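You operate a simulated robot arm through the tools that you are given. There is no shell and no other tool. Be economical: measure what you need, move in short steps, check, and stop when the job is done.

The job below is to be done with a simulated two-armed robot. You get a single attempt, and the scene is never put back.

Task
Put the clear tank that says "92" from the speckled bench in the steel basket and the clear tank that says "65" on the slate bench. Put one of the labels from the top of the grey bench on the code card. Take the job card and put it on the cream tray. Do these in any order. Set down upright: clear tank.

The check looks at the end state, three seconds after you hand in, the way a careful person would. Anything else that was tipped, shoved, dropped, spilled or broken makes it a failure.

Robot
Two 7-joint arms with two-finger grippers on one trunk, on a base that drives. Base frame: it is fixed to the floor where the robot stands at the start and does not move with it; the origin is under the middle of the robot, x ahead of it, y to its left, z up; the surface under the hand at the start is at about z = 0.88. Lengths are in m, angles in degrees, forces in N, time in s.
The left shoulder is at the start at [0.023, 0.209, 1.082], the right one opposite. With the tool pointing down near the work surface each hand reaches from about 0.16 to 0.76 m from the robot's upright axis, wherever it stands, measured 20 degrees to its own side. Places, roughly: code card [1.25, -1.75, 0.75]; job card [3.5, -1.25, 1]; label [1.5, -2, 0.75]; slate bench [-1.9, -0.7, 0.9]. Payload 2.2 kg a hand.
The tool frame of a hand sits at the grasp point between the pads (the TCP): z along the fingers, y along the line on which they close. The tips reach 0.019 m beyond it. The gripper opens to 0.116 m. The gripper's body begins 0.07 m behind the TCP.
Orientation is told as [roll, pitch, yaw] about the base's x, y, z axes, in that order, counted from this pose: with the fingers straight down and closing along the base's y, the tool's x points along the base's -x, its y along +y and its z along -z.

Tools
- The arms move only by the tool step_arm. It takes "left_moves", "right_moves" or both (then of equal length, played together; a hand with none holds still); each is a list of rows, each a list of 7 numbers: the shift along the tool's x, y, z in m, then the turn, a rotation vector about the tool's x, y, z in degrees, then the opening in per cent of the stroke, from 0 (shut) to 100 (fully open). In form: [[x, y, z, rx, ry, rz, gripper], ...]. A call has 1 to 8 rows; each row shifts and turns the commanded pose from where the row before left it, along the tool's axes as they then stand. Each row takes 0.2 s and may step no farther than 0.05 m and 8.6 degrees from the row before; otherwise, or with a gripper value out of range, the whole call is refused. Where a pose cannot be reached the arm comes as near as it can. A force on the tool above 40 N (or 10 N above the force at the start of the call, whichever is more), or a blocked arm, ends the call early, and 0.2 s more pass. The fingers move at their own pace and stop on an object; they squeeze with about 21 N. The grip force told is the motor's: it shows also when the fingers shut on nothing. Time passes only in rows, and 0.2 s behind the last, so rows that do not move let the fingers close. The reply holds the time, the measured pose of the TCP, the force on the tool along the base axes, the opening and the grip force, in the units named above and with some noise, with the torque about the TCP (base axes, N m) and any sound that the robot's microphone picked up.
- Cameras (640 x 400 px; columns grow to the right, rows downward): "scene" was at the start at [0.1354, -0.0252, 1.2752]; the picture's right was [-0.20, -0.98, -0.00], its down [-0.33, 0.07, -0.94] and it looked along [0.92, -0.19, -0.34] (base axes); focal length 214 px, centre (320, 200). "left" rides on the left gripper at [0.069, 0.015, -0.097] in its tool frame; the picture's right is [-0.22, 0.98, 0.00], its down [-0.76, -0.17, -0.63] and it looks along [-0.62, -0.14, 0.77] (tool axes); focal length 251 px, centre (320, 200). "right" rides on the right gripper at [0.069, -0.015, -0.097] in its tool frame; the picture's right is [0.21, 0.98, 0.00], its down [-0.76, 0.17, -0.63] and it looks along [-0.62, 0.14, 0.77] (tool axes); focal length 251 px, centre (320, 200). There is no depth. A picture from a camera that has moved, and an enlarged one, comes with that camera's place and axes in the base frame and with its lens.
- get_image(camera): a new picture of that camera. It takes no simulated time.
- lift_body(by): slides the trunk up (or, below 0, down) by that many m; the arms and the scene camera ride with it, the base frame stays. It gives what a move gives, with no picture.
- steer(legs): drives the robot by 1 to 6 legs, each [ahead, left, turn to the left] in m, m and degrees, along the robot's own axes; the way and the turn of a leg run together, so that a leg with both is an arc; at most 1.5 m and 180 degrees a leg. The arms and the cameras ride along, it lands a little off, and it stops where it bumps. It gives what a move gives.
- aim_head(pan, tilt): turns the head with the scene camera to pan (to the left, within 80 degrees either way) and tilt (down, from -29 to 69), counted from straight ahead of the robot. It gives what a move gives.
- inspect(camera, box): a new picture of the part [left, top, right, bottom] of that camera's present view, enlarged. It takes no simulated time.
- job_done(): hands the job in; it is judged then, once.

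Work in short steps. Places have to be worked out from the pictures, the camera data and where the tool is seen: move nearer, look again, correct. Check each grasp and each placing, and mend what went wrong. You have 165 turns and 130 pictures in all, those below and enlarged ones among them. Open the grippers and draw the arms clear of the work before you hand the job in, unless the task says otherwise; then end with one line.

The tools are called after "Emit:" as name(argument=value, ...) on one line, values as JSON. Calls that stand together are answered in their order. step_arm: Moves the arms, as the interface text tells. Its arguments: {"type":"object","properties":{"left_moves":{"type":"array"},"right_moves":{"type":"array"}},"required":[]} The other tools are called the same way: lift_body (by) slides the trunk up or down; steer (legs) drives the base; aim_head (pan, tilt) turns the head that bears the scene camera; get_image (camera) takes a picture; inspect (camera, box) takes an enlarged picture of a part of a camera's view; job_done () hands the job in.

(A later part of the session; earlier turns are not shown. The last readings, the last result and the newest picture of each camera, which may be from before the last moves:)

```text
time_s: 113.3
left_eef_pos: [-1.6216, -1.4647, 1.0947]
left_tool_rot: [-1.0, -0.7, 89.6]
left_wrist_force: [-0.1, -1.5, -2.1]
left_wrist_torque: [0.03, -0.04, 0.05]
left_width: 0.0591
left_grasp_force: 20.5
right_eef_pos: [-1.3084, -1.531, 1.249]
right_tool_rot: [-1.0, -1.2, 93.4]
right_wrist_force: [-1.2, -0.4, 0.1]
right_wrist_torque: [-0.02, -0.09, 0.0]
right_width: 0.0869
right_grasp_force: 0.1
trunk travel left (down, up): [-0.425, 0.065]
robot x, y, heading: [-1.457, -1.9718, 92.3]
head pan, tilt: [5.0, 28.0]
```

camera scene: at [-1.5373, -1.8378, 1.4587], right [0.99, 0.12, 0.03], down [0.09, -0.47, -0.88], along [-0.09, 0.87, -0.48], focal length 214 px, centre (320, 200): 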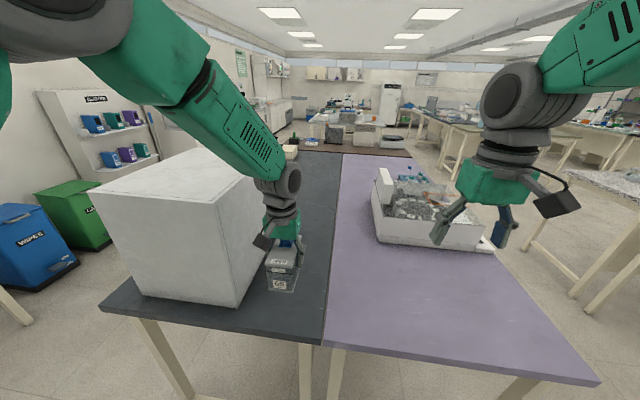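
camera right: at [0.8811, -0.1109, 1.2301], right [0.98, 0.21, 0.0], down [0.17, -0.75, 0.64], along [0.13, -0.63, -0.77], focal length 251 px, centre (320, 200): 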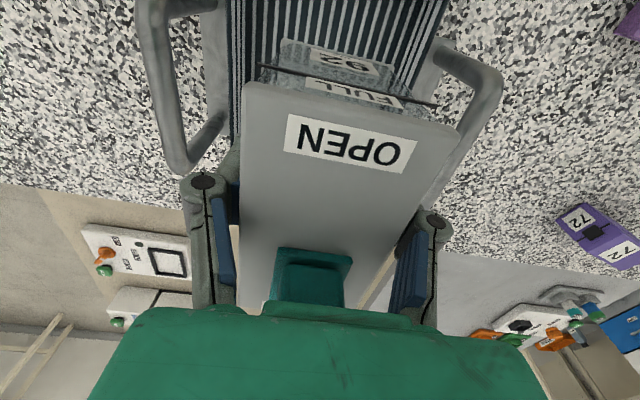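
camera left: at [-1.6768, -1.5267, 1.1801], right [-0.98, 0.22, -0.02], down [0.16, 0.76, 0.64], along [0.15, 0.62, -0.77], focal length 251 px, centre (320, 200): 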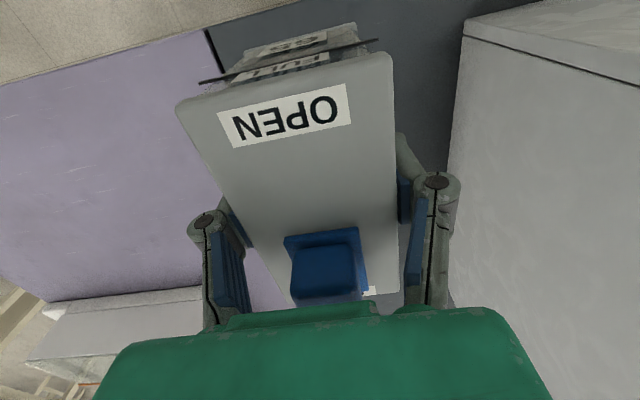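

The sway persists with the trunk raised; I raise both hands and then lower the trunk for stability.

Emit:
step_arm(left_moves=[[0, 0, -0.045, 0, 0, 0, 0], [0, 0, -0.045, 0, 0, 0, 0], [0, 0, -0.045, 0, 0, 0, 0], [0, 0, -0.045, 0, 0, 0, 0]], right_moves=[[0, 0, -0.04, 0, 0, 0, 75], [0, 0, -0.04, 0, 0, 0, 75], [0, 0, -0.04, 0, 0, 0, 75], [0, 0, -0.04, 0, 0, 0, 75]])

Emit:
lift_body(by=-0.2)

Emit:
step_arm(left_moves=[[0, 0, 0, 0, 0, 0, 0], [0, 0, 0, 0, 0, 0, 0], [0, 0, 0, 0, 0, 0, 0]])

Emit:
step_arm(left_moves=[[0, 0, 0, 0, 0, 0, 0]])

Emit:
get_image(camera="scene")

```text
time_s: 114.3
left_eef_pos: [-1.6005, -1.4696, 1.2785]
left_tool_rot: [-0.1, -0.9, 89.6]
left_wrist_force: [-0.3, -0.7, -1.9]
left_wrist_torque: [0.01, -0.01, -0.01]
left_width: 0.0592
left_grasp_force: 21.1
right_eef_pos: [-1.2815, -1.5356, 1.408]
right_tool_rot: [-0.1, -1.5, 93.4]
right_wrist_force: [1.1, -0.2, -0.3]
right_wrist_torque: [0.01, -0.02, 0.0]
right_width: 0.0868
right_grasp_force: 0.0
trunk travel left (down, up): [-0.425, 0.065]
robot x, y, heading: [-1.4521, -1.9731, 92.5]
head pan, tilt: [5.0, 28.0]
```

```text
time_s: 116.5
left_eef_pos: [-1.5759, -1.4646, 1.0772]
left_tool_rot: [1.1, -0.5, 90.0]
left_wrist_force: [-0.6, -0.5, -4.7]
left_wrist_torque: [0.0, -0.07, -0.03]
left_width: 0.0594
left_grasp_force: 21.2
right_eef_pos: [-1.2538, -1.5271, 1.2]
right_tool_rot: [1.2, -1.0, 93.7]
right_wrist_force: [-1.5, 0.3, -0.2]
right_wrist_torque: [-0.12, -0.13, -0.01]
right_width: 0.0869
right_grasp_force: 0.1
trunk travel left (down, up): [-0.225, 0.265]
robot x, y, heading: [-1.4457, -1.977, 92.8]
head pan, tilt: [5.0, 28.0]
```

```text
time_s: 117.5
left_eef_pos: [-1.6177, -1.4706, 1.0778]
left_tool_rot: [-1.2, -1.2, 89.6]
left_wrist_force: [-1.6, -0.2, -2.5]
left_wrist_torque: [0.04, -0.11, 0.0]
left_width: 0.0593
left_grasp_force: 21.0
right_eef_pos: [-1.3019, -1.5376, 1.2124]
right_tool_rot: [-1.1, -1.4, 93.5]
right_wrist_force: [-1.9, -0.3, 0.9]
right_wrist_torque: [0.03, -0.12, 0.01]
right_width: 0.0871
right_grasp_force: 0.0
trunk travel left (down, up): [-0.225, 0.265]
robot x, y, heading: [-1.4453, -1.9754, 92.5]
head pan, tilt: [5.0, 28.0]
stopped in row 3 (left hand): the arm was blocked; the commanded pose is now the measured one
```

```text
time_s: 117.9
left_eef_pos: [-1.5827, -1.468, 1.0771]
left_tool_rot: [0.3, -0.9, 89.3]
left_wrist_force: [0.7, 0.5, -3.5]
left_wrist_torque: [-0.05, 0.02, -0.02]
left_width: 0.0593
left_grasp_force: 21.3
right_eef_pos: [-1.2648, -1.5319, 1.2073]
right_tool_rot: [0.3, -1.3, 93.3]
right_wrist_force: [0.6, 0.4, 0.4]
right_wrist_torque: [-0.02, 0.05, 0.01]
right_width: 0.0869
right_grasp_force: 0.0
trunk travel left (down, up): [-0.225, 0.265]
robot x, y, heading: [-1.4382, -1.9728, 92.7]
head pan, tilt: [5.0, 28.0]
```

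```text
72 pictures are left
camera scene: at [-1.4574, -1.8373, 1.2614], right [0.99, 0.13, 0.01], down [0.07, -0.47, -0.88], along [-0.11, 0.87, -0.47], focal length 214 px, centre (320, 200)
```

scene: 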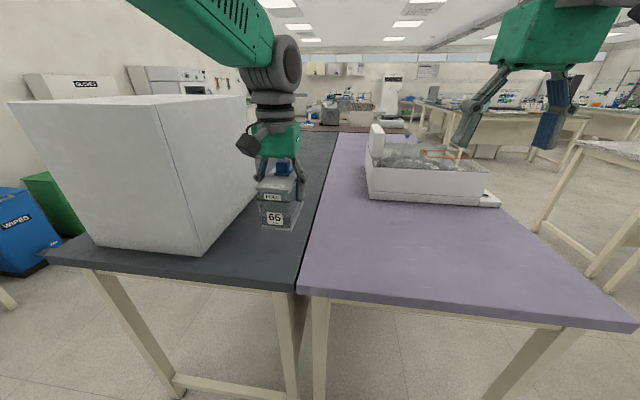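

Still swaying. I wait a while (no motion) to see whether it damps.

Emit:
step_arm(right_moves=[[0, 0, 0, 0, 0, 0, 75], [0, 0, 0, 0, 0, 0, 75], [0, 0, 0, 0, 0, 0, 75], [0, 0, 0, 0, 0, 0, 75], [0, 0, 0, 0, 0, 0, 75], [0, 0, 0, 0, 0, 0, 75], [0, 0, 0, 0, 0, 0, 75], [0, 0, 0, 0, 0, 0, 75]])

Emit:
step_arm(right_moves=[[0, 0, 0, 0, 0, 0, 75], [0, 0, 0, 0, 0, 0, 75], [0, 0, 0, 0, 0, 0, 75], [0, 0, 0, 0, 0, 0, 75], [0, 0, 0, 0, 0, 0, 75], [0, 0, 0, 0, 0, 0, 75], [0, 0, 0, 0, 0, 0, 75], [0, 0, 0, 0, 0, 0, 75]])

Emit:
step_arm(right_moves=[[0, 0, 0, 0, 0, 0, 75]])

Emit:
step_arm(right_moves=[[0, 0, 0, 0, 0, 0, 75]])

Emit:
step_arm(right_moves=[[0, 0, 0, 0, 0, 0, 75]])

```text
time_s: 119.9
left_eef_pos: [-1.5521, -1.4713, 1.0821]
left_tool_rot: [1.5, -1.2, 89.0]
left_wrist_force: [1.6, 0.8, -1.8]
left_wrist_torque: [0.01, 0.09, -0.01]
left_width: 0.0592
left_grasp_force: 20.7
right_eef_pos: [-1.2312, -1.5358, 1.205]
right_tool_rot: [1.8, -1.7, 92.9]
right_wrist_force: [1.0, -0.2, 0.0]
right_wrist_torque: [0.01, 0.09, 0.0]
right_width: 0.087
right_grasp_force: 0.0
trunk travel left (down, up): [-0.225, 0.265]
robot x, y, heading: [-1.4281, -1.9701, 92.4]
head pan, tilt: [5.0, 28.0]
stopped in row 8 (right hand): the arm was blocked; the commanded pose is now the measured one
```

```text
time_s: 121.7
left_eef_pos: [-1.5752, -1.4705, 1.0797]
left_tool_rot: [0.4, -1.1, 89.2]
left_wrist_force: [0.9, -1.4, -2.5]
left_wrist_torque: [0.03, 0.01, 0.05]
left_width: 0.0594
left_grasp_force: 20.8
right_eef_pos: [-1.2555, -1.5362, 1.2076]
right_tool_rot: [0.5, -1.6, 93.1]
right_wrist_force: [-0.1, -0.6, -0.3]
right_wrist_torque: [0.02, 0.02, -0.02]
right_width: 0.0872
right_grasp_force: 0.0
trunk travel left (down, up): [-0.225, 0.265]
robot x, y, heading: [-1.4339, -1.9739, 92.5]
head pan, tilt: [5.0, 28.0]
```

```text
time_s: 122.1
left_eef_pos: [-1.5854, -1.4718, 1.079]
left_tool_rot: [-0.1, -1.2, 89.2]
left_wrist_force: [-0.2, -0.5, -2.2]
left_wrist_torque: [-0.02, -0.02, -0.02]
left_width: 0.0593
left_grasp_force: 21.5
right_eef_pos: [-1.2678, -1.5367, 1.2095]
right_tool_rot: [0.1, -1.5, 93.1]
right_wrist_force: [-1.1, 0.7, -0.3]
right_wrist_torque: [-0.01, -0.03, -0.02]
right_width: 0.087
right_grasp_force: 0.1
trunk travel left (down, up): [-0.225, 0.265]
robot x, y, heading: [-1.4354, -1.9706, 92.8]
head pan, tilt: [5.0, 28.0]
```

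```text
time_s: 122.5
left_eef_pos: [-1.5608, -1.4685, 1.0811]
left_tool_rot: [1.0, -1.2, 89.1]
left_wrist_force: [0.3, -0.1, -1.5]
left_wrist_torque: [-0.04, 0.02, 0.02]
left_width: 0.0595
left_grasp_force: 21.5
right_eef_pos: [-1.2403, -1.5348, 1.2071]
right_tool_rot: [1.2, -1.7, 93.0]
right_wrist_force: [1.4, -0.6, 1.0]
right_wrist_torque: [0.03, 0.08, -0.02]
right_width: 0.0874
right_grasp_force: 0.2
trunk travel left (down, up): [-0.225, 0.265]
robot x, y, heading: [-1.4327, -1.9751, 92.4]
head pan, tilt: [5.0, 28.0]
```

```text
time_s: 123.1
left_eef_pos: [-1.5401, -1.4744, 1.0844]
left_tool_rot: [2.3, -1.4, 89.0]
left_wrist_force: [2.5, -1.1, -2.6]
left_wrist_torque: [0.01, 0.18, 0.02]
left_width: 0.0592
left_grasp_force: 21.0
right_eef_pos: [-1.2177, -1.537, 1.2003]
right_tool_rot: [2.4, -1.2, 92.9]
right_wrist_force: [1.9, -0.5, 0.5]
right_wrist_torque: [0.0, 0.2, 0.04]
right_width: 0.0869
right_grasp_force: 0.1
trunk travel left (down, up): [-0.225, 0.265]
robot x, y, heading: [-1.4344, -1.9748, 92.4]
head pan, tilt: [5.0, 28.0]
stopped in row 1 (right hand): the arm was blocked; the commanded pose is now the measured one
```

The rocking is self-sustained. I back off 0.25 m to see whether it calms away from the bench.

Emit:
steer(legs=[[-0.25, 0, 0]])

Emit:
step_arm(right_moves=[[0, 0, 0, 0, 0, 0, 75], [0, 0, 0, 0, 0, 0, 75], [0, 0, 0, 0, 0, 0, 75], [0, 0, 0, 0, 0, 0, 75]])

Emit:
step_arm(right_moves=[[0, 0, 0, 0, 0, 0, 75]])

Emit:
step_arm(right_moves=[[0, 0, 0, 0, 0, 0, 75]])

Emit:
step_arm(right_moves=[[0, 0, 0, 0, 0, 0, 75]])

Emit:
aim_head(pan=5, tilt=65)

Emit:
get_image(camera="scene")

```text
time_s: 124.9
left_eef_pos: [-1.5162, -1.7198, 1.0861]
left_tool_rot: [2.6, -1.4, 88.7]
left_wrist_force: [3.9, 0.5, -3.1]
left_wrist_torque: [0.04, 0.22, 0.01]
left_width: 0.0593
left_grasp_force: 21.2
right_eef_pos: [-1.1936, -1.7864, 1.2001]
right_tool_rot: [2.9, -1.5, 92.7]
right_wrist_force: [2.9, 0.1, 0.1]
right_wrist_torque: [0.02, 0.23, 0.02]
right_width: 0.087
right_grasp_force: 0.0
trunk travel left (down, up): [-0.225, 0.265]
robot x, y, heading: [-1.4203, -2.2194, 92.2]
head pan, tilt: [5.0, 28.0]
```

```text
time_s: 125.9
left_eef_pos: [-1.5505, -1.7236, 1.0837]
left_tool_rot: [0.8, -1.5, 88.7]
left_wrist_force: [0.0, 0.0, -0.8]
left_wrist_torque: [0.0, -0.02, 0.01]
left_width: 0.0589
left_grasp_force: 21.1
right_eef_pos: [-1.2334, -1.7915, 1.2086]
right_tool_rot: [1.0, -1.5, 92.8]
right_wrist_force: [0.2, 0.2, 0.5]
right_wrist_torque: [0.02, -0.02, -0.02]
right_width: 0.087
right_grasp_force: 0.1
trunk travel left (down, up): [-0.225, 0.265]
robot x, y, heading: [-1.4209, -2.2194, 92.1]
head pan, tilt: [5.0, 28.0]
```

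```text
time_s: 126.3
left_eef_pos: [-1.5592, -1.7244, 1.0832]
left_tool_rot: [0.4, -1.6, 88.8]
left_wrist_force: [0.1, 0.4, -2.2]
left_wrist_torque: [-0.02, -0.06, -0.03]
left_width: 0.0591
left_grasp_force: 21.3
right_eef_pos: [-1.2398, -1.7889, 1.2047]
right_tool_rot: [0.6, -0.8, 92.8]
right_wrist_force: [-0.9, 0.6, -0.3]
right_wrist_torque: [-0.02, -0.01, -0.02]
right_width: 0.0869
right_grasp_force: 0.0
trunk travel left (down, up): [-0.225, 0.265]
robot x, y, heading: [-1.4248, -2.2218, 92.1]
head pan, tilt: [5.0, 28.0]
```

```text
time_s: 126.7
left_eef_pos: [-1.5378, -1.7241, 1.0846]
left_tool_rot: [1.3, -1.4, 88.6]
left_wrist_force: [1.0, -0.2, -3.1]
left_wrist_torque: [-0.01, 0.03, -0.01]
left_width: 0.0591
left_grasp_force: 21.3
right_eef_pos: [-1.217, -1.7914, 1.2058]
right_tool_rot: [1.6, -1.6, 92.6]
right_wrist_force: [0.7, 0.1, 0.6]
right_wrist_torque: [-0.05, 0.02, 0.02]
right_width: 0.0871
right_grasp_force: 0.0
trunk travel left (down, up): [-0.225, 0.265]
robot x, y, heading: [-1.4145, -2.2219, 92.1]
head pan, tilt: [5.0, 28.0]
```

```text
time_s: 127.1
left_eef_pos: [-1.5723, -1.7241, 1.0806]
left_tool_rot: [-0.2, -1.6, 88.8]
left_wrist_force: [-0.6, -1.0, -2.3]
left_wrist_torque: [0.0, -0.06, 0.0]
left_width: 0.0592
left_grasp_force: 21.5
right_eef_pos: [-1.2561, -1.7903, 1.207]
right_tool_rot: [-0.1, -0.8, 92.7]
right_wrist_force: [-0.7, 0.8, -0.5]
right_wrist_torque: [-0.02, -0.06, -0.01]
right_width: 0.0871
right_grasp_force: 0.1
trunk travel left (down, up): [-0.225, 0.265]
robot x, y, heading: [-1.425, -2.2227, 92.4]
head pan, tilt: [5.0, 28.0]
```

```text
time_s: 128.2
left_eef_pos: [-1.5234, -1.7228, 1.0843]
left_tool_rot: [1.8, -1.6, 88.6]
left_wrist_force: [2.1, -0.2, -2.0]
left_wrist_torque: [0.05, 0.12, -0.03]
left_width: 0.0593
left_grasp_force: 21.0
right_eef_pos: [-1.2044, -1.7887, 1.1995]
right_tool_rot: [2.3, -0.8, 92.4]
right_wrist_force: [1.6, -0.4, -0.3]
right_wrist_torque: [-0.01, 0.14, -0.01]
right_width: 0.0867
right_grasp_force: 0.1
trunk travel left (down, up): [-0.225, 0.265]
robot x, y, heading: [-1.412, -2.2194, 92.0]
head pan, tilt: [5.0, 65.0]
```

```text
71 pictures are left
camera scene: at [-1.4126, -2.116, 1.2111], right [0.99, 0.12, -0.01], down [0.11, -0.9, -0.42], along [-0.06, 0.42, -0.91], focal length 214 px, centre (320, 200)
```

scene: 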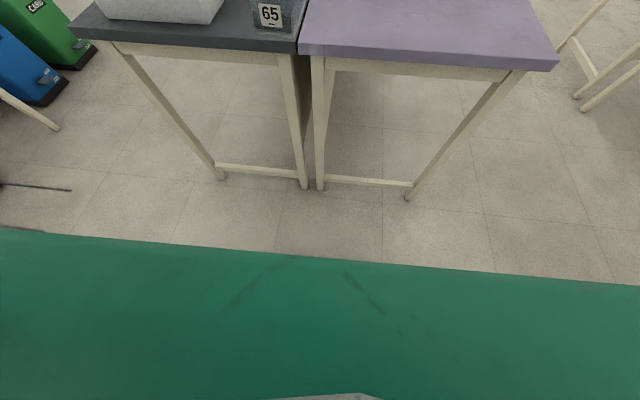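

No contact explains it; maybe it stems from the sideways drive. I try a small turn and straight motion to re-seat the base.

Emit:
steer(legs=[[0, -0.1, 0], [0, 0, -2]])

Emit:
aim_head(pan=5, tilt=28)

Emit:
step_arm(right_moves=[[0, 0, 0, 0, 0, 0, 75]])

Emit:
step_arm(right_moves=[[0, 0, 0, 0, 0, 0, 75]])

Emit:
step_arm(right_moves=[[0, 0, 0, 0, 0, 0, 75]])

Emit:
step_arm(right_moves=[[0, 0, 0, 0, 0, 0, 75]])

```text
time_s: 129.7
left_eef_pos: [-1.4195, -1.7198, 1.0865]
left_tool_rot: [1.4, -1.7, 86.7]
left_wrist_force: [0.8, -0.7, -1.5]
left_wrist_torque: [0.05, 0.02, -0.01]
left_width: 0.0591
left_grasp_force: 21.1
right_eef_pos: [-1.1042, -1.7933, 1.1982]
right_tool_rot: [1.7, -0.4, 90.8]
right_wrist_force: [-0.1, 0.2, 0.6]
right_wrist_torque: [0.05, 0.02, -0.02]
right_width: 0.0869
right_grasp_force: 0.0
trunk travel left (down, up): [-0.225, 0.265]
robot x, y, heading: [-1.3171, -2.216, 90.3]
head pan, tilt: [5.0, 65.0]
```

```text
time_s: 130.7
left_eef_pos: [-1.3574, -1.7199, 1.0921]
left_tool_rot: [4.0, -1.8, 86.3]
left_wrist_force: [3.8, -0.6, -3.4]
left_wrist_torque: [0.0, 0.19, -0.02]
left_width: 0.0592
left_grasp_force: 20.9
right_eef_pos: [-1.0365, -1.7935, 1.1848]
right_tool_rot: [4.7, 0.2, 90.6]
right_wrist_force: [2.9, -0.8, 0.8]
right_wrist_torque: [0.03, 0.23, 0.01]
right_width: 0.0868
right_grasp_force: 0.0
trunk travel left (down, up): [-0.225, 0.265]
robot x, y, heading: [-1.3081, -2.215, 90.3]
head pan, tilt: [5.0, 28.0]
```

```text
time_s: 131.3
left_eef_pos: [-1.4569, -1.7205, 1.0869]
left_tool_rot: [0.2, -1.8, 87.1]
left_wrist_force: [-0.9, -0.5, -2.5]
left_wrist_torque: [-0.02, -0.12, 0.01]
left_width: 0.0593
left_grasp_force: 21.3
right_eef_pos: [-1.1424, -1.7922, 1.1974]
right_tool_rot: [0.2, 0.5, 91.1]
right_wrist_force: [-0.6, 0.3, -1.3]
right_wrist_torque: [-0.04, -0.08, 0.01]
right_width: 0.0871
right_grasp_force: 0.1
trunk travel left (down, up): [-0.225, 0.265]
robot x, y, heading: [-1.3325, -2.2148, 90.4]
head pan, tilt: [5.0, 28.0]
stopped in row 1 (right hand): the arm was blocked; the commanded pose is now the measured one
```

```text
time_s: 131.9
left_eef_pos: [-1.4636, -1.7243, 1.0896]
left_tool_rot: [-0.4, -2.1, 86.9]
left_wrist_force: [-2.7, -0.5, -1.7]
left_wrist_torque: [-0.01, -0.17, 0.06]
left_width: 0.0591
left_grasp_force: 20.4
right_eef_pos: [-1.1505, -1.7983, 1.2034]
right_tool_rot: [-0.2, 0.0, 91.2]
right_wrist_force: [-2.1, 0.4, 0.5]
right_wrist_torque: [0.06, -0.13, -0.01]
right_width: 0.0869
right_grasp_force: 0.1
trunk travel left (down, up): [-0.225, 0.265]
robot x, y, heading: [-1.3265, -2.2159, 90.2]
head pan, tilt: [5.0, 28.0]
stopped in row 1 (right hand): the arm was blocked; the commanded pose is now the measured one
```

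```text
time_s: 132.5
left_eef_pos: [-1.3856, -1.7263, 1.0942]
left_tool_rot: [3.0, -2.2, 86.2]
left_wrist_force: [2.0, 0.4, -2.8]
left_wrist_torque: [0.03, 0.18, 0.02]
left_width: 0.0591
left_grasp_force: 21.4
right_eef_pos: [-1.0682, -1.7996, 1.1854]
right_tool_rot: [3.4, 1.1, 90.7]
right_wrist_force: [2.6, -0.6, 1.3]
right_wrist_torque: [0.0, 0.19, -0.03]
right_width: 0.0869
right_grasp_force: 0.1
trunk travel left (down, up): [-0.225, 0.265]
robot x, y, heading: [-1.311, -2.2127, 90.1]
head pan, tilt: [5.0, 28.0]
stopped in row 1 (right hand): the arm was blocked; the commanded pose is now the measured one
```

```text
time_s: 133.1
left_eef_pos: [-1.416, -1.7303, 1.0943]
left_tool_rot: [1.7, -2.3, 86.6]
left_wrist_force: [0.7, 0.1, -3.3]
left_wrist_torque: [0.0, 0.04, -0.01]
left_width: 0.0591
left_grasp_force: 21.0
right_eef_pos: [-1.1001, -1.7991, 1.1854]
right_tool_rot: [1.9, 1.7, 90.9]
right_wrist_force: [0.9, 0.4, -0.6]
right_wrist_torque: [0.01, 0.0, 0.0]
right_width: 0.087
right_grasp_force: 0.1
trunk travel left (down, up): [-0.225, 0.265]
robot x, y, heading: [-1.323, -2.214, 90.0]
head pan, tilt: [5.0, 28.0]
stopped in row 1 (right hand): the arm was blocked; the commanded pose is now the measured one
```

The sideways step increased it, so lateral driving excites a weakly damped rocking. I just wait longer without moving.

Emit:
lift_body(by=-0.01)

Emit:
lift_body(by=0.01)

Emit:
steer(legs=[[0, 0, 0], [0, 0, 0], [0, 0, 0], [0, 0, 0], [0, 0, 0], [0, 0, 0]])

Emit:
steer(legs=[[0, 0, 0.5], [0, 0, -0.5], [0, 0, 0.5], [0, 0, -0.5], [0, 0, 0.5], [0, 0, -0.5]])

Emit:
aim_head(pan=-60, tilt=40)

Emit:
aim_head(pan=5, tilt=28)

```text
time_s: 133.7
left_eef_pos: [-1.4497, -1.7289, 1.0822]
left_tool_rot: [0.4, -2.4, 86.9]
left_wrist_force: [-1.5, 0.4, -1.6]
left_wrist_torque: [-0.06, -0.11, 0.01]
left_width: 0.0592
left_grasp_force: 21.1
right_eef_pos: [-1.1364, -1.8012, 1.1826]
right_tool_rot: [0.5, 1.2, 91.1]
right_wrist_force: [-0.6, 1.1, -0.6]
right_wrist_torque: [-0.02, -0.1, -0.03]
right_width: 0.0868
right_grasp_force: 0.0
trunk travel left (down, up): [-0.215, 0.275]
robot x, y, heading: [-1.3267, -2.2175, 90.2]
head pan, tilt: [5.0, 28.0]
```

```text
time_s: 134.3
left_eef_pos: [-1.4088, -1.7287, 1.0954]
left_tool_rot: [2.1, -2.3, 86.5]
left_wrist_force: [1.5, 0.2, -2.1]
left_wrist_torque: [-0.05, 0.06, 0.05]
left_width: 0.0593
left_grasp_force: 21.1
right_eef_pos: [-1.0931, -1.8008, 1.188]
right_tool_rot: [2.3, 1.3, 90.9]
right_wrist_force: [0.1, -0.6, -0.1]
right_wrist_torque: [0.01, 0.05, -0.02]
right_width: 0.0874
right_grasp_force: 0.0
trunk travel left (down, up): [-0.225, 0.265]
robot x, y, heading: [-1.3198, -2.2149, 90.3]
head pan, tilt: [5.0, 28.0]
```

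```text
time_s: 136.5
left_eef_pos: [-1.4252, -1.7288, 1.0934]
left_tool_rot: [1.4, -2.4, 86.7]
left_wrist_force: [0.3, 0.2, -4.2]
left_wrist_torque: [-0.02, -0.03, 0.0]
left_width: 0.0593
left_grasp_force: 20.4
right_eef_pos: [-1.11, -1.8001, 1.1864]
right_tool_rot: [1.6, 1.5, 90.9]
right_wrist_force: [0.1, 0.7, -0.4]
right_wrist_torque: [-0.01, 0.0, 0.0]
right_width: 0.087
right_grasp_force: 0.1
trunk travel left (down, up): [-0.225, 0.265]
robot x, y, heading: [-1.3186, -2.2152, 90.5]
head pan, tilt: [5.0, 28.0]
```

```text
time_s: 138.8
left_eef_pos: [-1.4396, -1.7318, 1.0946]
left_tool_rot: [0.8, -2.5, 86.9]
left_wrist_force: [-1.2, -0.2, -2.6]
left_wrist_torque: [0.0, -0.11, 0.0]
left_width: 0.0593
left_grasp_force: 20.8
right_eef_pos: [-1.1243, -1.8025, 1.1869]
right_tool_rot: [1.0, 1.8, 91.0]
right_wrist_force: [-1.8, 0.6, -0.5]
right_wrist_torque: [-0.03, -0.09, 0.02]
right_width: 0.087
right_grasp_force: 0.1
trunk travel left (down, up): [-0.225, 0.265]
robot x, y, heading: [-1.3299, -2.2143, 90.3]
head pan, tilt: [5.0, 28.0]
```

```text
time_s: 140.2
left_eef_pos: [-1.4077, -1.7332, 1.0976]
left_tool_rot: [2.4, -2.6, 86.6]
left_wrist_force: [1.6, -0.9, -3.0]
left_wrist_torque: [0.03, 0.09, -0.02]
left_width: 0.0592
left_grasp_force: 21.0
right_eef_pos: [-1.092, -1.8027, 1.1794]
right_tool_rot: [2.5, 2.1, 90.9]
right_wrist_force: [0.9, -0.5, 0.4]
right_wrist_torque: [0.02, 0.11, -0.02]
right_width: 0.0872
right_grasp_force: 0.1
trunk travel left (down, up): [-0.225, 0.265]
robot x, y, heading: [-1.3234, -2.2135, 90.2]
head pan, tilt: [-60.0, 40.0]
```

```text
time_s: 141.5
left_eef_pos: [-1.4351, -1.7336, 1.096]
left_tool_rot: [1.2, -2.7, 86.8]
left_wrist_force: [-0.4, 0.1, -2.3]
left_wrist_torque: [-0.01, -0.07, -0.01]
left_width: 0.0593
left_grasp_force: 21.3
right_eef_pos: [-1.1182, -1.8037, 1.1831]
right_tool_rot: [1.5, 2.2, 90.9]
right_wrist_force: [-0.5, 0.7, 0.5]
right_wrist_torque: [-0.02, -0.07, -0.04]
right_width: 0.087
right_grasp_force: 0.0
trunk travel left (down, up): [-0.225, 0.265]
robot x, y, heading: [-1.3308, -2.2152, 90.1]
head pan, tilt: [5.0, 28.0]
```

It decays slowly when left alone. I drive straight ahead 0.2 m (no strafing), then wait and read.

Emit:
steer(legs=[[0.2, 0, 0], [0, 0, 0], [0, 0, 0], [0, 0, 0], [0, 0, 0], [0, 0, 0]])

Emit:
steer(legs=[[0, 0, 0], [0, 0, 0], [0, 0, 0], [0, 0, 0], [0, 0, 0], [0, 0, 0]])

Emit:
steer(legs=[[0, 0, 0], [0, 0, 0], [0, 0, 0], [0, 0, 0], [0, 0, 0], [0, 0, 0]])

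Emit:
steer(legs=[[0, 0, 0], [0, 0, 0], [0, 0, 0], [0, 0, 0], [0, 0, 0], [0, 0, 0]])

Emit:
steer(legs=[[0, 0, 0]])

Emit:
steer(legs=[[0, 0, 0]])

```text
time_s: 144.6
left_eef_pos: [-1.4265, -1.5337, 1.0976]
left_tool_rot: [1.7, -2.5, 87.0]
left_wrist_force: [-0.4, 0.2, -2.7]
left_wrist_torque: [0.02, 0.01, 0.02]
left_width: 0.0592
left_grasp_force: 21.2
right_eef_pos: [-1.1096, -1.6028, 1.1824]
right_tool_rot: [1.8, 2.0, 91.1]
right_wrist_force: [-0.1, 0.1, -0.7]
right_wrist_torque: [0.02, 0.0, 0.01]
right_width: 0.0872
right_grasp_force: 0.2
trunk travel left (down, up): [-0.225, 0.265]
robot x, y, heading: [-1.3286, -2.0144, 90.4]
head pan, tilt: [5.0, 28.0]
```

```text
time_s: 146.8
left_eef_pos: [-1.4292, -1.5351, 1.0973]
left_tool_rot: [1.5, -2.7, 86.9]
left_wrist_force: [0.8, -0.1, -3.7]
left_wrist_torque: [-0.03, 0.01, 0.02]
left_width: 0.0592
left_grasp_force: 21.2
right_eef_pos: [-1.1144, -1.6049, 1.1812]
right_tool_rot: [1.6, 2.4, 91.1]
right_wrist_force: [0.0, -0.1, 0.2]
right_wrist_torque: [0.0, -0.03, 0.05]
right_width: 0.087
right_grasp_force: 0.1
trunk travel left (down, up): [-0.225, 0.265]
robot x, y, heading: [-1.3306, -2.0114, 90.4]
head pan, tilt: [5.0, 28.0]
```

```text
time_s: 149.0
left_eef_pos: [-1.429, -1.5382, 1.0991]
left_tool_rot: [1.5, -2.8, 86.8]
left_wrist_force: [0.3, 0.5, -2.9]
left_wrist_torque: [-0.02, 0.01, -0.01]
left_width: 0.0592
left_grasp_force: 21.2
right_eef_pos: [-1.1134, -1.6069, 1.1789]
right_tool_rot: [1.5, 2.7, 91.1]
right_wrist_force: [0.1, 0.0, 0.0]
right_wrist_torque: [0.01, -0.03, 0.0]
right_width: 0.087
right_grasp_force: 0.1
trunk travel left (down, up): [-0.225, 0.265]
robot x, y, heading: [-1.327, -2.0091, 90.2]
head pan, tilt: [5.0, 28.0]
```

```text
time_s: 151.2
left_eef_pos: [-1.4305, -1.54, 1.1007]
left_tool_rot: [1.5, -2.9, 87.0]
left_wrist_force: [0.0, -0.5, -2.0]
left_wrist_torque: [-0.02, -0.01, 0.01]
left_width: 0.0591
left_grasp_force: 20.4
right_eef_pos: [-1.1135, -1.6082, 1.1766]
right_tool_rot: [1.6, 3.0, 91.1]
right_wrist_force: [1.1, -0.4, 0.0]
right_wrist_torque: [-0.01, -0.01, 0.05]
right_width: 0.0868
right_grasp_force: 0.0
trunk travel left (down, up): [-0.225, 0.265]
robot x, y, heading: [-1.3321, -2.012, 90.3]
head pan, tilt: [5.0, 28.0]
```

```text
time_s: 151.9
left_eef_pos: [-1.4297, -1.5421, 1.1007]
left_tool_rot: [1.5, -3.0, 86.9]
left_wrist_force: [0.0, -0.1, -2.1]
left_wrist_torque: [-0.03, 0.01, -0.03]
left_width: 0.0594
left_grasp_force: 20.7
right_eef_pos: [-1.1153, -1.6101, 1.1746]
right_tool_rot: [1.6, 3.4, 91.1]
right_wrist_force: [-0.2, -0.8, -0.1]
right_wrist_torque: [-0.01, 0.01, -0.02]
right_width: 0.0868
right_grasp_force: 0.2
trunk travel left (down, up): [-0.225, 0.265]
robot x, y, heading: [-1.3318, -2.015, 90.3]
head pan, tilt: [5.0, 28.0]
```

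```text
time_s: 152.6
left_eef_pos: [-1.4312, -1.5449, 1.1015]
left_tool_rot: [1.5, -3.2, 86.9]
left_wrist_force: [1.1, 0.9, -2.6]
left_wrist_torque: [-0.02, 0.01, 0.02]
left_width: 0.0589
left_grasp_force: 21.0
right_eef_pos: [-1.1149, -1.6115, 1.1735]
right_tool_rot: [1.5, 3.7, 91.1]
right_wrist_force: [-0.1, -0.6, 0.2]
right_wrist_torque: [0.0, 0.0, -0.02]
right_width: 0.0868
right_grasp_force: 0.0
trunk travel left (down, up): [-0.225, 0.265]
robot x, y, heading: [-1.329, -2.0153, 90.3]
head pan, tilt: [5.0, 28.0]
```

The rocking is gone. I square the hand and bring 65 over the slate strip.

Emit:
step_arm(left_moves=[[0, 0, 0, 1.5, 3.2, -3, 0], [-0.016, 0.0425, 0, 0, 0, 0, 0], [-0.016, 0.0425, 0, 0, 0, 0, 0], [-0.016, 0.0425, 0, 0, 0, 0, 0], [-0.016, 0.0425, 0, 0, 0, 0, 0], [-0.016, 0.0425, 0, 0, 0, 0, 0], [0, 0, 0, 0, 0, 0, 0]])

Emit:
step_arm(left_moves=[[0, 0, 0, 0, 0, 0, 0], [0, 0, 0, 0, 0, 0, 0]])

Emit:
get_image(camera="scene")

Emit:
get_image(camera="left")

```text
time_s: 154.2
left_eef_pos: [-1.6475, -1.4682, 1.1013]
left_tool_rot: [-0.2, -0.1, 90.0]
left_wrist_force: [0.0, 0.2, -2.2]
left_wrist_torque: [0.0, 0.02, 0.0]
left_width: 0.0591
left_grasp_force: 21.9
right_eef_pos: [-1.1159, -1.6139, 1.1718]
right_tool_rot: [1.4, 4.1, 91.0]
right_wrist_force: [-0.6, -0.1, 0.6]
right_wrist_torque: [0.04, -0.01, 0.01]
right_width: 0.0871
right_grasp_force: 0.1
trunk travel left (down, up): [-0.225, 0.265]
robot x, y, heading: [-1.3306, -2.0163, 90.2]
head pan, tilt: [5.0, 28.0]
```

```text
time_s: 154.8
left_eef_pos: [-1.645, -1.4678, 1.1018]
left_tool_rot: [-0.3, -0.2, 90.0]
left_wrist_force: [-0.4, 0.7, -2.6]
left_wrist_torque: [0.0, 0.0, -0.02]
left_width: 0.0592
left_grasp_force: 20.7
right_eef_pos: [-1.1143, -1.6128, 1.1705]
right_tool_rot: [1.6, 4.1, 91.1]
right_wrist_force: [0.1, -0.9, 0.1]
right_wrist_torque: [0.02, -0.02, 0.02]
right_width: 0.087
right_grasp_force: 0.0
trunk travel left (down, up): [-0.225, 0.265]
robot x, y, heading: [-1.326, -2.013, 90.1]
head pan, tilt: [5.0, 28.0]
```

```text
70 pictures are left
camera scene: at [-1.336, -1.8788, 1.2618], right [1.0, 0.09, 0.0], down [0.04, -0.47, -0.88], along [-0.08, 0.88, -0.47], focal length 214 px, centre (320, 200)
```

scene: 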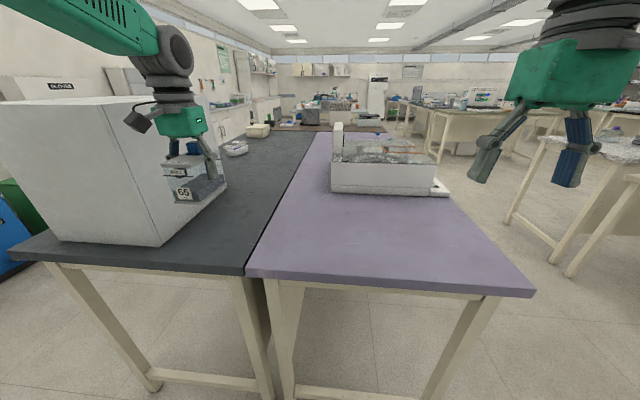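

```text
69 pictures are left
camera left: at [-1.6609, -1.5372, 1.1987], right [-0.98, 0.22, 0.0], down [0.17, 0.76, 0.63], along [0.14, 0.62, -0.77], focal length 251 px, centre (320, 200)
```

left: 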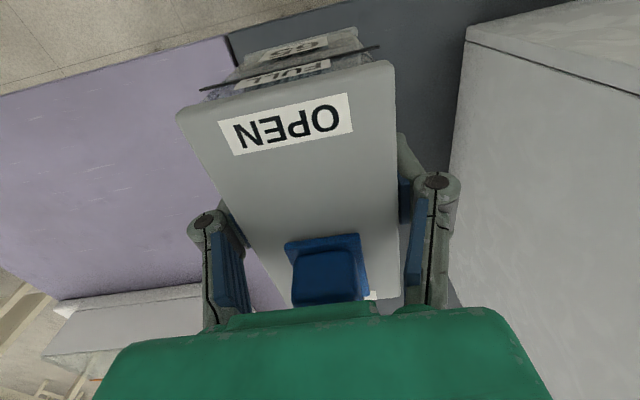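

Positions check: border x≈-1.55, box x≈-1.79, edge y≈-1.55. I shift 1.5 cm inward and descend.

Emit:
step_arm(left_moves=[[-0.015, 0.005, 0, 0, 0, 0, 0], [0, 0, 0.04, 0, 0, 0, 0], [0, 0, 0.04, 0, 0, 0, 0], [0, 0, 0.035, 0, 0, 0, 0], [0, 0, 0, 0, 0, 0, 0]])

Emit:
inspect(camera="scene", box=[120, 60, 300, 290])

```text
time_s: 156.0
left_eef_pos: [-1.6486, -1.453, 0.987]
left_tool_rot: [-0.1, -0.3, 90.0]
left_wrist_force: [-0.5, 0.8, -3.1]
left_wrist_torque: [-0.02, 0.0, 0.03]
left_width: 0.0591
left_grasp_force: 21.2
right_eef_pos: [-1.1169, -1.6129, 1.17]
right_tool_rot: [1.5, 4.2, 91.2]
right_wrist_force: [-0.5, 0.1, -0.3]
right_wrist_torque: [0.01, -0.02, 0.03]
right_width: 0.087
right_grasp_force: 0.1
trunk travel left (down, up): [-0.225, 0.265]
robot x, y, heading: [-1.328, -2.0178, 90.2]
head pan, tilt: [5.0, 28.0]
```

```text
1.74 times, centred on (210, 175) of scene
camera zoom: at [-1.3362, -1.8789, 1.2618], right [1.0, 0.09, 0.0], down [0.04, -0.47, -0.88], along [-0.08, 0.88, -0.47], focal length 373 px, centre (511, 244)
```

zoom: 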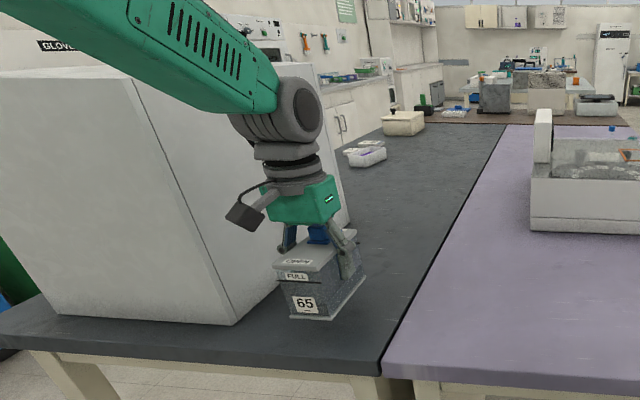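

Emit:
step_arm(left_moves=[[0, 0, 0.015, 0, 0, 0, 0], [0, 0, 0.008, 0, 0, 0, 0], [0, 0, 0.005, 0, 0, 0, 0], [0, 0, 0, 0, 0, 0, 0]])

Emit:
inspect(camera="scene", box=[150, 100, 270, 260])

```text
time_s: 157.0
left_eef_pos: [-1.6497, -1.4516, 0.9597]
left_tool_rot: [-0.2, -0.1, 89.8]
left_wrist_force: [0.0, -0.4, -3.0]
left_wrist_torque: [-0.02, -0.01, 0.01]
left_width: 0.0592
left_grasp_force: 21.0
right_eef_pos: [-1.1152, -1.6132, 1.1706]
right_tool_rot: [1.6, 4.2, 91.1]
right_wrist_force: [0.1, 0.0, -0.3]
right_wrist_torque: [-0.01, 0.01, -0.02]
right_width: 0.0871
right_grasp_force: 0.1
trunk travel left (down, up): [-0.225, 0.265]
robot x, y, heading: [-1.3278, -2.0146, 90.2]
head pan, tilt: [5.0, 28.0]
```

```text
2.50 times, centred on (210, 180) of scene
camera zoom: at [-1.3361, -1.8785, 1.2617], right [1.0, 0.09, 0.0], down [0.04, -0.47, -0.88], along [-0.08, 0.88, -0.47], focal length 536 px, centre (595, 250)
```

zoom: 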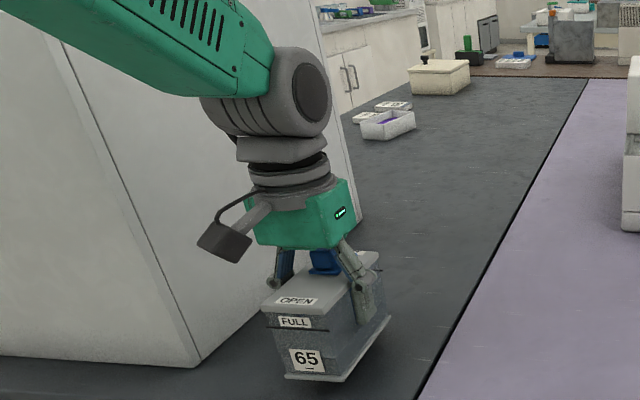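

Emit:
step_arm(left_moves=[[0, 0, 0.006, 0, 0, 0, 0], [0, 0, 0.005, 0, 0, 0, 0], [0, 0, 0.004, 0, 0, 0, 0], [0, 0, 0, 0, 0, 0, 0]])

Emit:
step_arm(left_moves=[[0, 0, 0.004, 0, 0, 0, 0], [0, 0, 0.003, 0, 0, 0, 0], [0, 0, 0, 0, 0, 0, 0]])

```text
time_s: 158.0
left_eef_pos: [-1.6476, -1.451, 0.944]
left_tool_rot: [-0.2, -0.1, 90.1]
left_wrist_force: [0.7, -0.2, -2.9]
left_wrist_torque: [-0.02, 0.01, 0.02]
left_width: 0.0592
left_grasp_force: 21.4
right_eef_pos: [-1.1159, -1.6125, 1.1719]
right_tool_rot: [1.6, 4.2, 91.1]
right_wrist_force: [0.3, -0.9, -0.8]
right_wrist_torque: [-0.02, 0.0, 0.0]
right_width: 0.0871
right_grasp_force: 0.0
trunk travel left (down, up): [-0.225, 0.265]
robot x, y, heading: [-1.3281, -2.0142, 90.1]
head pan, tilt: [5.0, 28.0]
```

```text
time_s: 158.8
left_eef_pos: [-1.6481, -1.4521, 0.9391]
left_tool_rot: [-0.1, -0.2, 90.0]
left_wrist_force: [-1.3, -0.5, 8.3]
left_wrist_torque: [0.54, -0.04, 0.08]
left_width: 0.0591
left_grasp_force: 21.1
right_eef_pos: [-1.1154, -1.6136, 1.1728]
right_tool_rot: [1.5, 4.1, 91.1]
right_wrist_force: [-0.3, 0.1, -0.9]
right_wrist_torque: [-0.03, 0.02, 0.01]
right_width: 0.0869
right_grasp_force: 0.0
trunk travel left (down, up): [-0.225, 0.265]
robot x, y, heading: [-1.3302, -2.0121, 90.5]
head pan, tilt: [5.0, 28.0]
```

Contact with the slate (8 N). I release and rise straight up.

Emit:
step_arm(left_moves=[[0, 0, -0.001, 0, 0, 0, 75], [0, 0, 0, 0, 0, 0, 78], [0, 0, -0.02, 0, 0, 0, 78], [0, 0, -0.04, 0, 0, 0, 78], [0, 0, -0.045, 0, 0, 0, 78], [0, 0, -0.045, 0, 0, 0, 78], [0, 0, -0.045, 0, 0, 0, 78], [0, 0, -0.045, 0, 0, 0, 78]])

Emit:
inspect(camera="scene", box=[120, 60, 300, 290])

```text
time_s: 160.6
left_eef_pos: [-1.6492, -1.4553, 1.1781]
left_tool_rot: [-0.1, -0.1, 89.9]
left_wrist_force: [-1.0, -0.5, -0.4]
left_wrist_torque: [0.02, 0.02, 0.03]
left_width: 0.0906
left_grasp_force: 0.1
right_eef_pos: [-1.1149, -1.6142, 1.1713]
right_tool_rot: [1.6, 4.1, 91.1]
right_wrist_force: [0.2, 0.6, 0.0]
right_wrist_torque: [0.0, -0.02, 0.05]
right_width: 0.0869
right_grasp_force: 0.0
trunk travel left (down, up): [-0.225, 0.265]
robot x, y, heading: [-1.3306, -2.0172, 90.4]
head pan, tilt: [5.0, 28.0]
```

```text
1.74 times, centred on (210, 175) of scene
camera zoom: at [-1.3353, -1.8798, 1.2619], right [1.0, 0.09, 0.0], down [0.04, -0.47, -0.88], along [-0.08, 0.88, -0.47], focal length 373 px, centre (511, 244)
```

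zoom: 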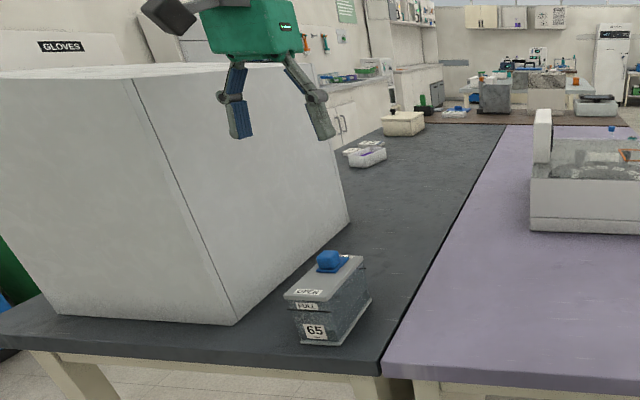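

65 stands upright on slate. I tuck the arms, then turn to face +x and drive back toward the beige/grey bench.

Emit:
step_arm(left_moves=[[0.045, 0, -0.02, 0, 0, 0, 78], [0.045, 0, -0.02, 0, 0, 0, 78], [0.045, -0.02, -0.02, 0, 0, 0, 78], [0.045, -0.02, 0, 0, 0, 0, 78], [0.02, -0.04, 0, 0, 0, 0, 78], [0, -0.04, 0, 0, 0, 0, 78]], right_moves=[[0, 0, -0.02, 1.6, -4.1, 0, 75], [0.02, 0, -0.02, 0, 0, 0, 75], [0.02, 0, -0.02, 0, 0, 0, 75], [0, 0, 0, 0, 0, 0, 75], [0, 0, 0, 0, 0, 0, 75], [0, 0, 0, 0, 0, 0, 75]])

Emit:
steer(legs=[[-0.1, 0, 0], [0, 0, -90], [1.1, 0, 0]])

Emit:
aim_head(pan=0, tilt=20)

Emit:
get_image(camera="scene")

```text
refused: row 3 steps farther than a row can; nothing moved
```

```text
time_s: 170.9
left_eef_pos: [0.3349, -1.8036, 1.1775]
left_tool_rot: [-0.2, -0.2, -0.6]
left_wrist_force: [-0.8, 0.2, 0.2]
left_wrist_torque: [0.02, 0.0, 0.01]
left_width: 0.0905
left_grasp_force: 0.1
right_eef_pos: [0.1698, -2.3364, 1.1716]
right_tool_rot: [1.6, 4.1, 0.5]
right_wrist_force: [0.3, 0.2, -0.4]
right_wrist_torque: [0.02, 0.02, 0.04]
right_width: 0.087
right_grasp_force: 0.1
trunk travel left (down, up): [-0.225, 0.265]
robot x, y, heading: [-0.2269, -2.1186, -0.2]
head pan, tilt: [5.0, 28.0]
```

```text
time_s: 171.6
left_eef_pos: [0.3313, -1.8031, 1.1776]
left_tool_rot: [-0.2, -0.1, -0.6]
left_wrist_force: [0.5, -0.2, 0.4]
left_wrist_torque: [-0.02, 0.0, 0.02]
left_width: 0.0907
left_grasp_force: 0.1
right_eef_pos: [0.1677, -2.3362, 1.1684]
right_tool_rot: [1.6, 4.6, 0.7]
right_wrist_force: [0.5, 0.0, -0.1]
right_wrist_torque: [0.02, 0.02, 0.02]
right_width: 0.087
right_grasp_force: 0.1
trunk travel left (down, up): [-0.225, 0.265]
robot x, y, heading: [-0.23, -2.1206, -0.2]
head pan, tilt: [0.0, 20.0]
```

```text
65 pictures are left
camera scene: at [-0.0906, -2.1185, 1.2746], right [0.0, -1.0, 0.0], down [-0.35, 0.0, -0.94], along [0.94, 0.0, -0.35], focal length 214 px, centre (320, 200)
```

scene: 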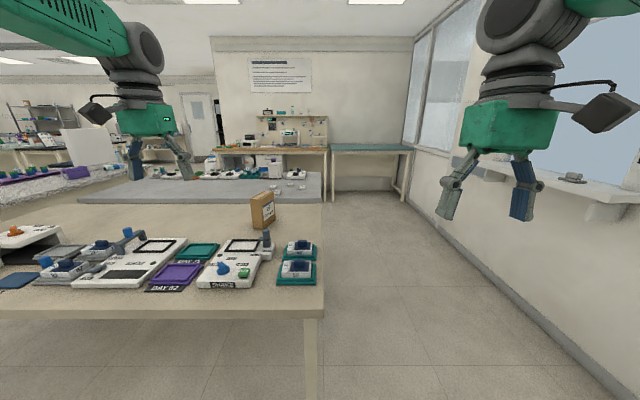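

Emit:
inspect(camera="scene", box=[220, 140, 330, 250])

```text
3.64 times, centred on (275, 195) of scene
camera zoom: at [-0.0906, -2.1185, 1.2746], right [0.0, -1.0, 0.0], down [-0.35, 0.0, -0.94], along [0.94, 0.0, -0.35], focal length 780 px, centre (484, 218)
```

zoom: 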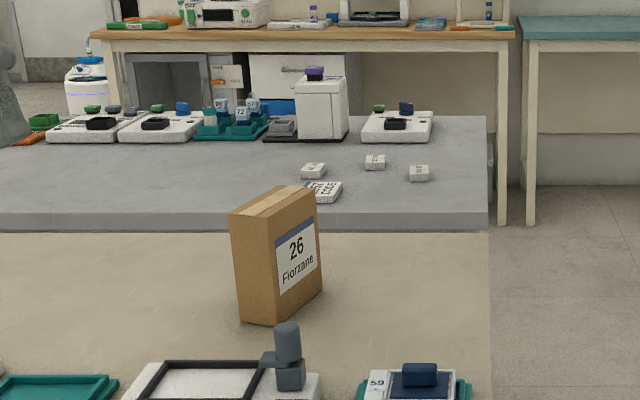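

Labels are small white blocks on the grey bench, near (1.6,-1.9). I tuck the arms and drive round into the aisle by the window, without strafing.

Emit:
step_arm(left_moves=[[0.04, 0, -0.015, 0, 0, 0, 78], [0.04, 0, -0.015, 0, 0, 0, 78], [0.04, 0, -0.015, 0, 0, 0, 78], [0.04, 0, 0, 0, 0, 0, 78]], right_moves=[[0, 0, -0.015, 1.6, -4.6, 0, 75], [0, 0.02, -0.015, 0, 0, 0, 75], [0, 0.02, -0.015, 0, 0, 0, 75], [0, 0, 0, 0, 0, 0, 75]])

Emit:
steer(legs=[[0, 0, -40], [0.75, 0, 0], [0, 0, 40], [1.15, 0, 0], [0, 0, 90]])

Emit:
aim_head(pan=0, tilt=40)

Emit:
get_image(camera="scene")

```text
time_s: 172.6
left_eef_pos: [0.1756, -1.8027, 1.2244]
left_tool_rot: [-0.4, -0.5, -0.7]
left_wrist_force: [0.2, -1.0, 0.0]
left_wrist_torque: [-0.01, -0.02, 0.01]
left_width: 0.0904
left_grasp_force: 0.1
left hand out of reach, approached as far as the arm can: row 4
right_eef_pos: [0.1648, -2.3016, 1.2171]
right_tool_rot: [0.2, -0.7, 0.6]
right_wrist_force: [0.1, 0.1, 0.1]
right_wrist_torque: [-0.06, -0.03, 0.01]
right_width: 0.0869
right_grasp_force: 0.0
trunk travel left (down, up): [-0.225, 0.265]
robot x, y, heading: [-0.2318, -2.1219, -0.5]
head pan, tilt: [0.0, 20.0]
```

```text
time_s: 189.7
left_eef_pos: [1.2125, -2.2198, 1.2215]
left_tool_rot: [-0.4, -0.3, 86.0]
left_wrist_force: [1.6, -0.9, 0.4]
left_wrist_torque: [0.03, 0.02, 0.02]
left_width: 0.0904
left_grasp_force: 0.0
right_eef_pos: [1.7085, -2.2628, 1.2163]
right_tool_rot: [0.1, -0.7, 87.1]
right_wrist_force: [0.5, -0.5, 0.1]
right_wrist_torque: [0.01, -0.05, 0.02]
right_width: 0.0871
right_grasp_force: 0.0
trunk travel left (down, up): [-0.225, 0.265]
robot x, y, heading: [1.5055, -2.6416, 86.2]
head pan, tilt: [0.0, 20.0]
```

```text
time_s: 190.5
left_eef_pos: [1.212, -2.2217, 1.2242]
left_tool_rot: [-0.5, -0.3, 85.9]
left_wrist_force: [0.2, 1.2, 0.8]
left_wrist_torque: [-0.01, -0.01, 0.0]
left_width: 0.0906
left_grasp_force: 0.1
right_eef_pos: [1.7086, -2.2635, 1.2167]
right_tool_rot: [0.0, -0.8, 87.0]
right_wrist_force: [0.2, 0.0, 0.0]
right_wrist_torque: [0.02, 0.0, -0.01]
right_width: 0.0868
right_grasp_force: 0.1
trunk travel left (down, up): [-0.225, 0.265]
robot x, y, heading: [1.5083, -2.6428, 86.0]
head pan, tilt: [0.0, 40.0]
```

```text
63 pictures are left
camera scene: at [1.5174, -2.5174, 1.2435], right [1.0, -0.07, 0.0], down [-0.04, -0.64, -0.76], along [0.05, 0.76, -0.64], focal length 214 px, centre (320, 200)
```

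scene: 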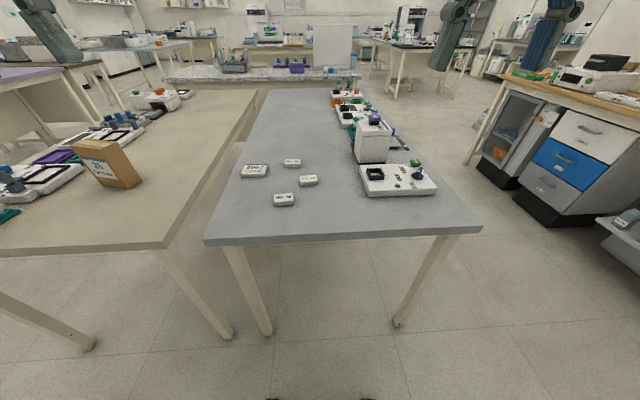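

Emit:
inspect(camera="scene", box=[225, 140, 345, 220])

Emit:
steer(legs=[[0.12, 0, 4]])

```text
5.00 times, centred on (285, 180) of scene
camera zoom: at [1.5174, -2.5174, 1.2435], right [1.0, -0.07, 0.0], down [-0.04, -0.64, -0.76], along [0.05, 0.76, -0.64], focal length 1072 px, centre (495, 300)
```

zoom: 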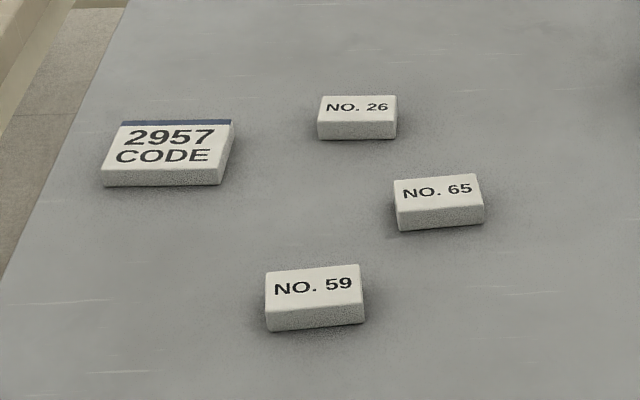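

```text
time_s: 191.8
left_eef_pos: [1.1897, -2.1226, 1.2236]
left_tool_rot: [-0.4, -0.6, 89.6]
left_wrist_force: [0.2, 0.0, 0.1]
left_wrist_torque: [0.03, 0.02, -0.02]
left_width: 0.0905
left_grasp_force: 0.1
right_eef_pos: [1.6866, -2.129, 1.2183]
right_tool_rot: [0.1, -0.8, 90.9]
right_wrist_force: [-0.4, 0.5, -0.2]
right_wrist_torque: [-0.02, 0.02, 0.01]
right_width: 0.0871
right_grasp_force: 0.0
trunk travel left (down, up): [-0.225, 0.265]
robot x, y, heading: [1.5085, -2.5235, 90.2]
head pan, tilt: [0.0, 40.0]
```

Code card "2957 CODE" is near (1.30,-1.74), label NO. 59 near (1.43,-1.93). I bring the left hand above label 59.

Emit:
step_arm(left_moves=[[-0.0277, -0.034, 0.02, 0, 0, 0, 100], [-0.0277, -0.034, 0.02, 0, 0, 0, 100], [-0.0277, -0.034, 0.02, 0, 0, 0, 100], [-0.0277, -0.034, 0.02, 0, 0, 0, 100], [-0.0277, -0.034, 0.02, 0, 0, 0, 100], [-0.0277, -0.034, 0.02, 0, 0, 0, 100], [-0.0277, -0.034, 0.02, 0, 0, 0, 100], [0, 0, 0.045, 0, 0, 0, 100]])

Emit:
get_image(camera="left")

Emit:
get_image(camera="scene")

```text
time_s: 193.6
left_eef_pos: [1.4282, -1.9251, 1.0437]
left_tool_rot: [-0.9, -0.5, 90.0]
left_wrist_force: [-0.6, 0.1, -0.1]
left_wrist_torque: [-0.01, 0.04, 0.01]
left_width: 0.1163
left_grasp_force: 0.0
right_eef_pos: [1.6869, -2.1307, 1.2183]
right_tool_rot: [0.1, -0.8, 90.8]
right_wrist_force: [-0.3, 0.1, 0.0]
right_wrist_torque: [0.01, -0.03, -0.04]
right_width: 0.0868
right_grasp_force: 0.0
trunk travel left (down, up): [-0.225, 0.265]
robot x, y, heading: [1.512, -2.5236, 90.1]
head pan, tilt: [0.0, 40.0]
```

```text
61 pictures are left
camera left: at [1.4116, -1.9949, 1.1405], right [-0.98, 0.21, -0.01], down [0.16, 0.75, 0.64], along [0.15, 0.63, -0.77], focal length 251 px, centre (320, 200)
```

left: 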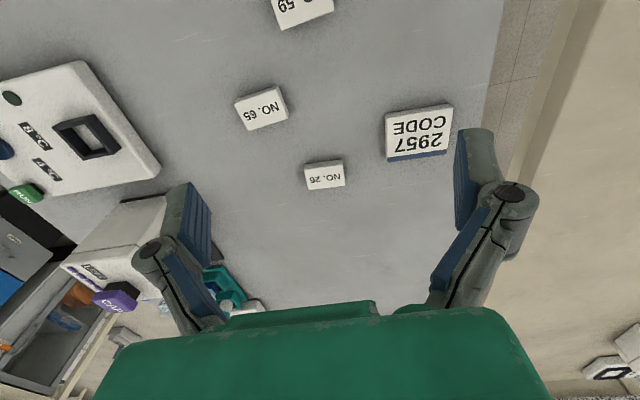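

```text
60 pictures are left
camera scene: at [1.5138, -2.3938, 1.2432], right [1.0, 0.0, 0.0], down [0.0, -0.65, -0.76], along [0.0, 0.76, -0.65], focal length 214 px, centre (320, 200)
```

scene: 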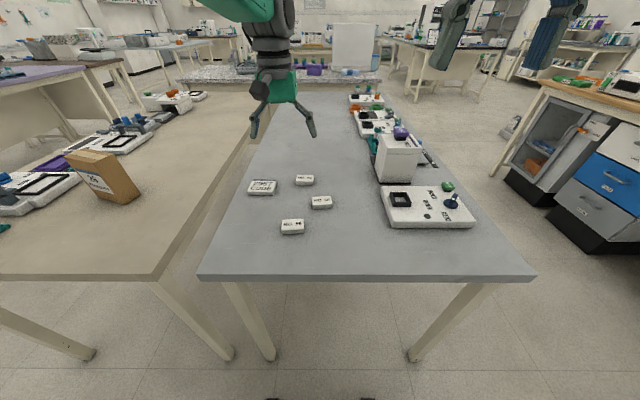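

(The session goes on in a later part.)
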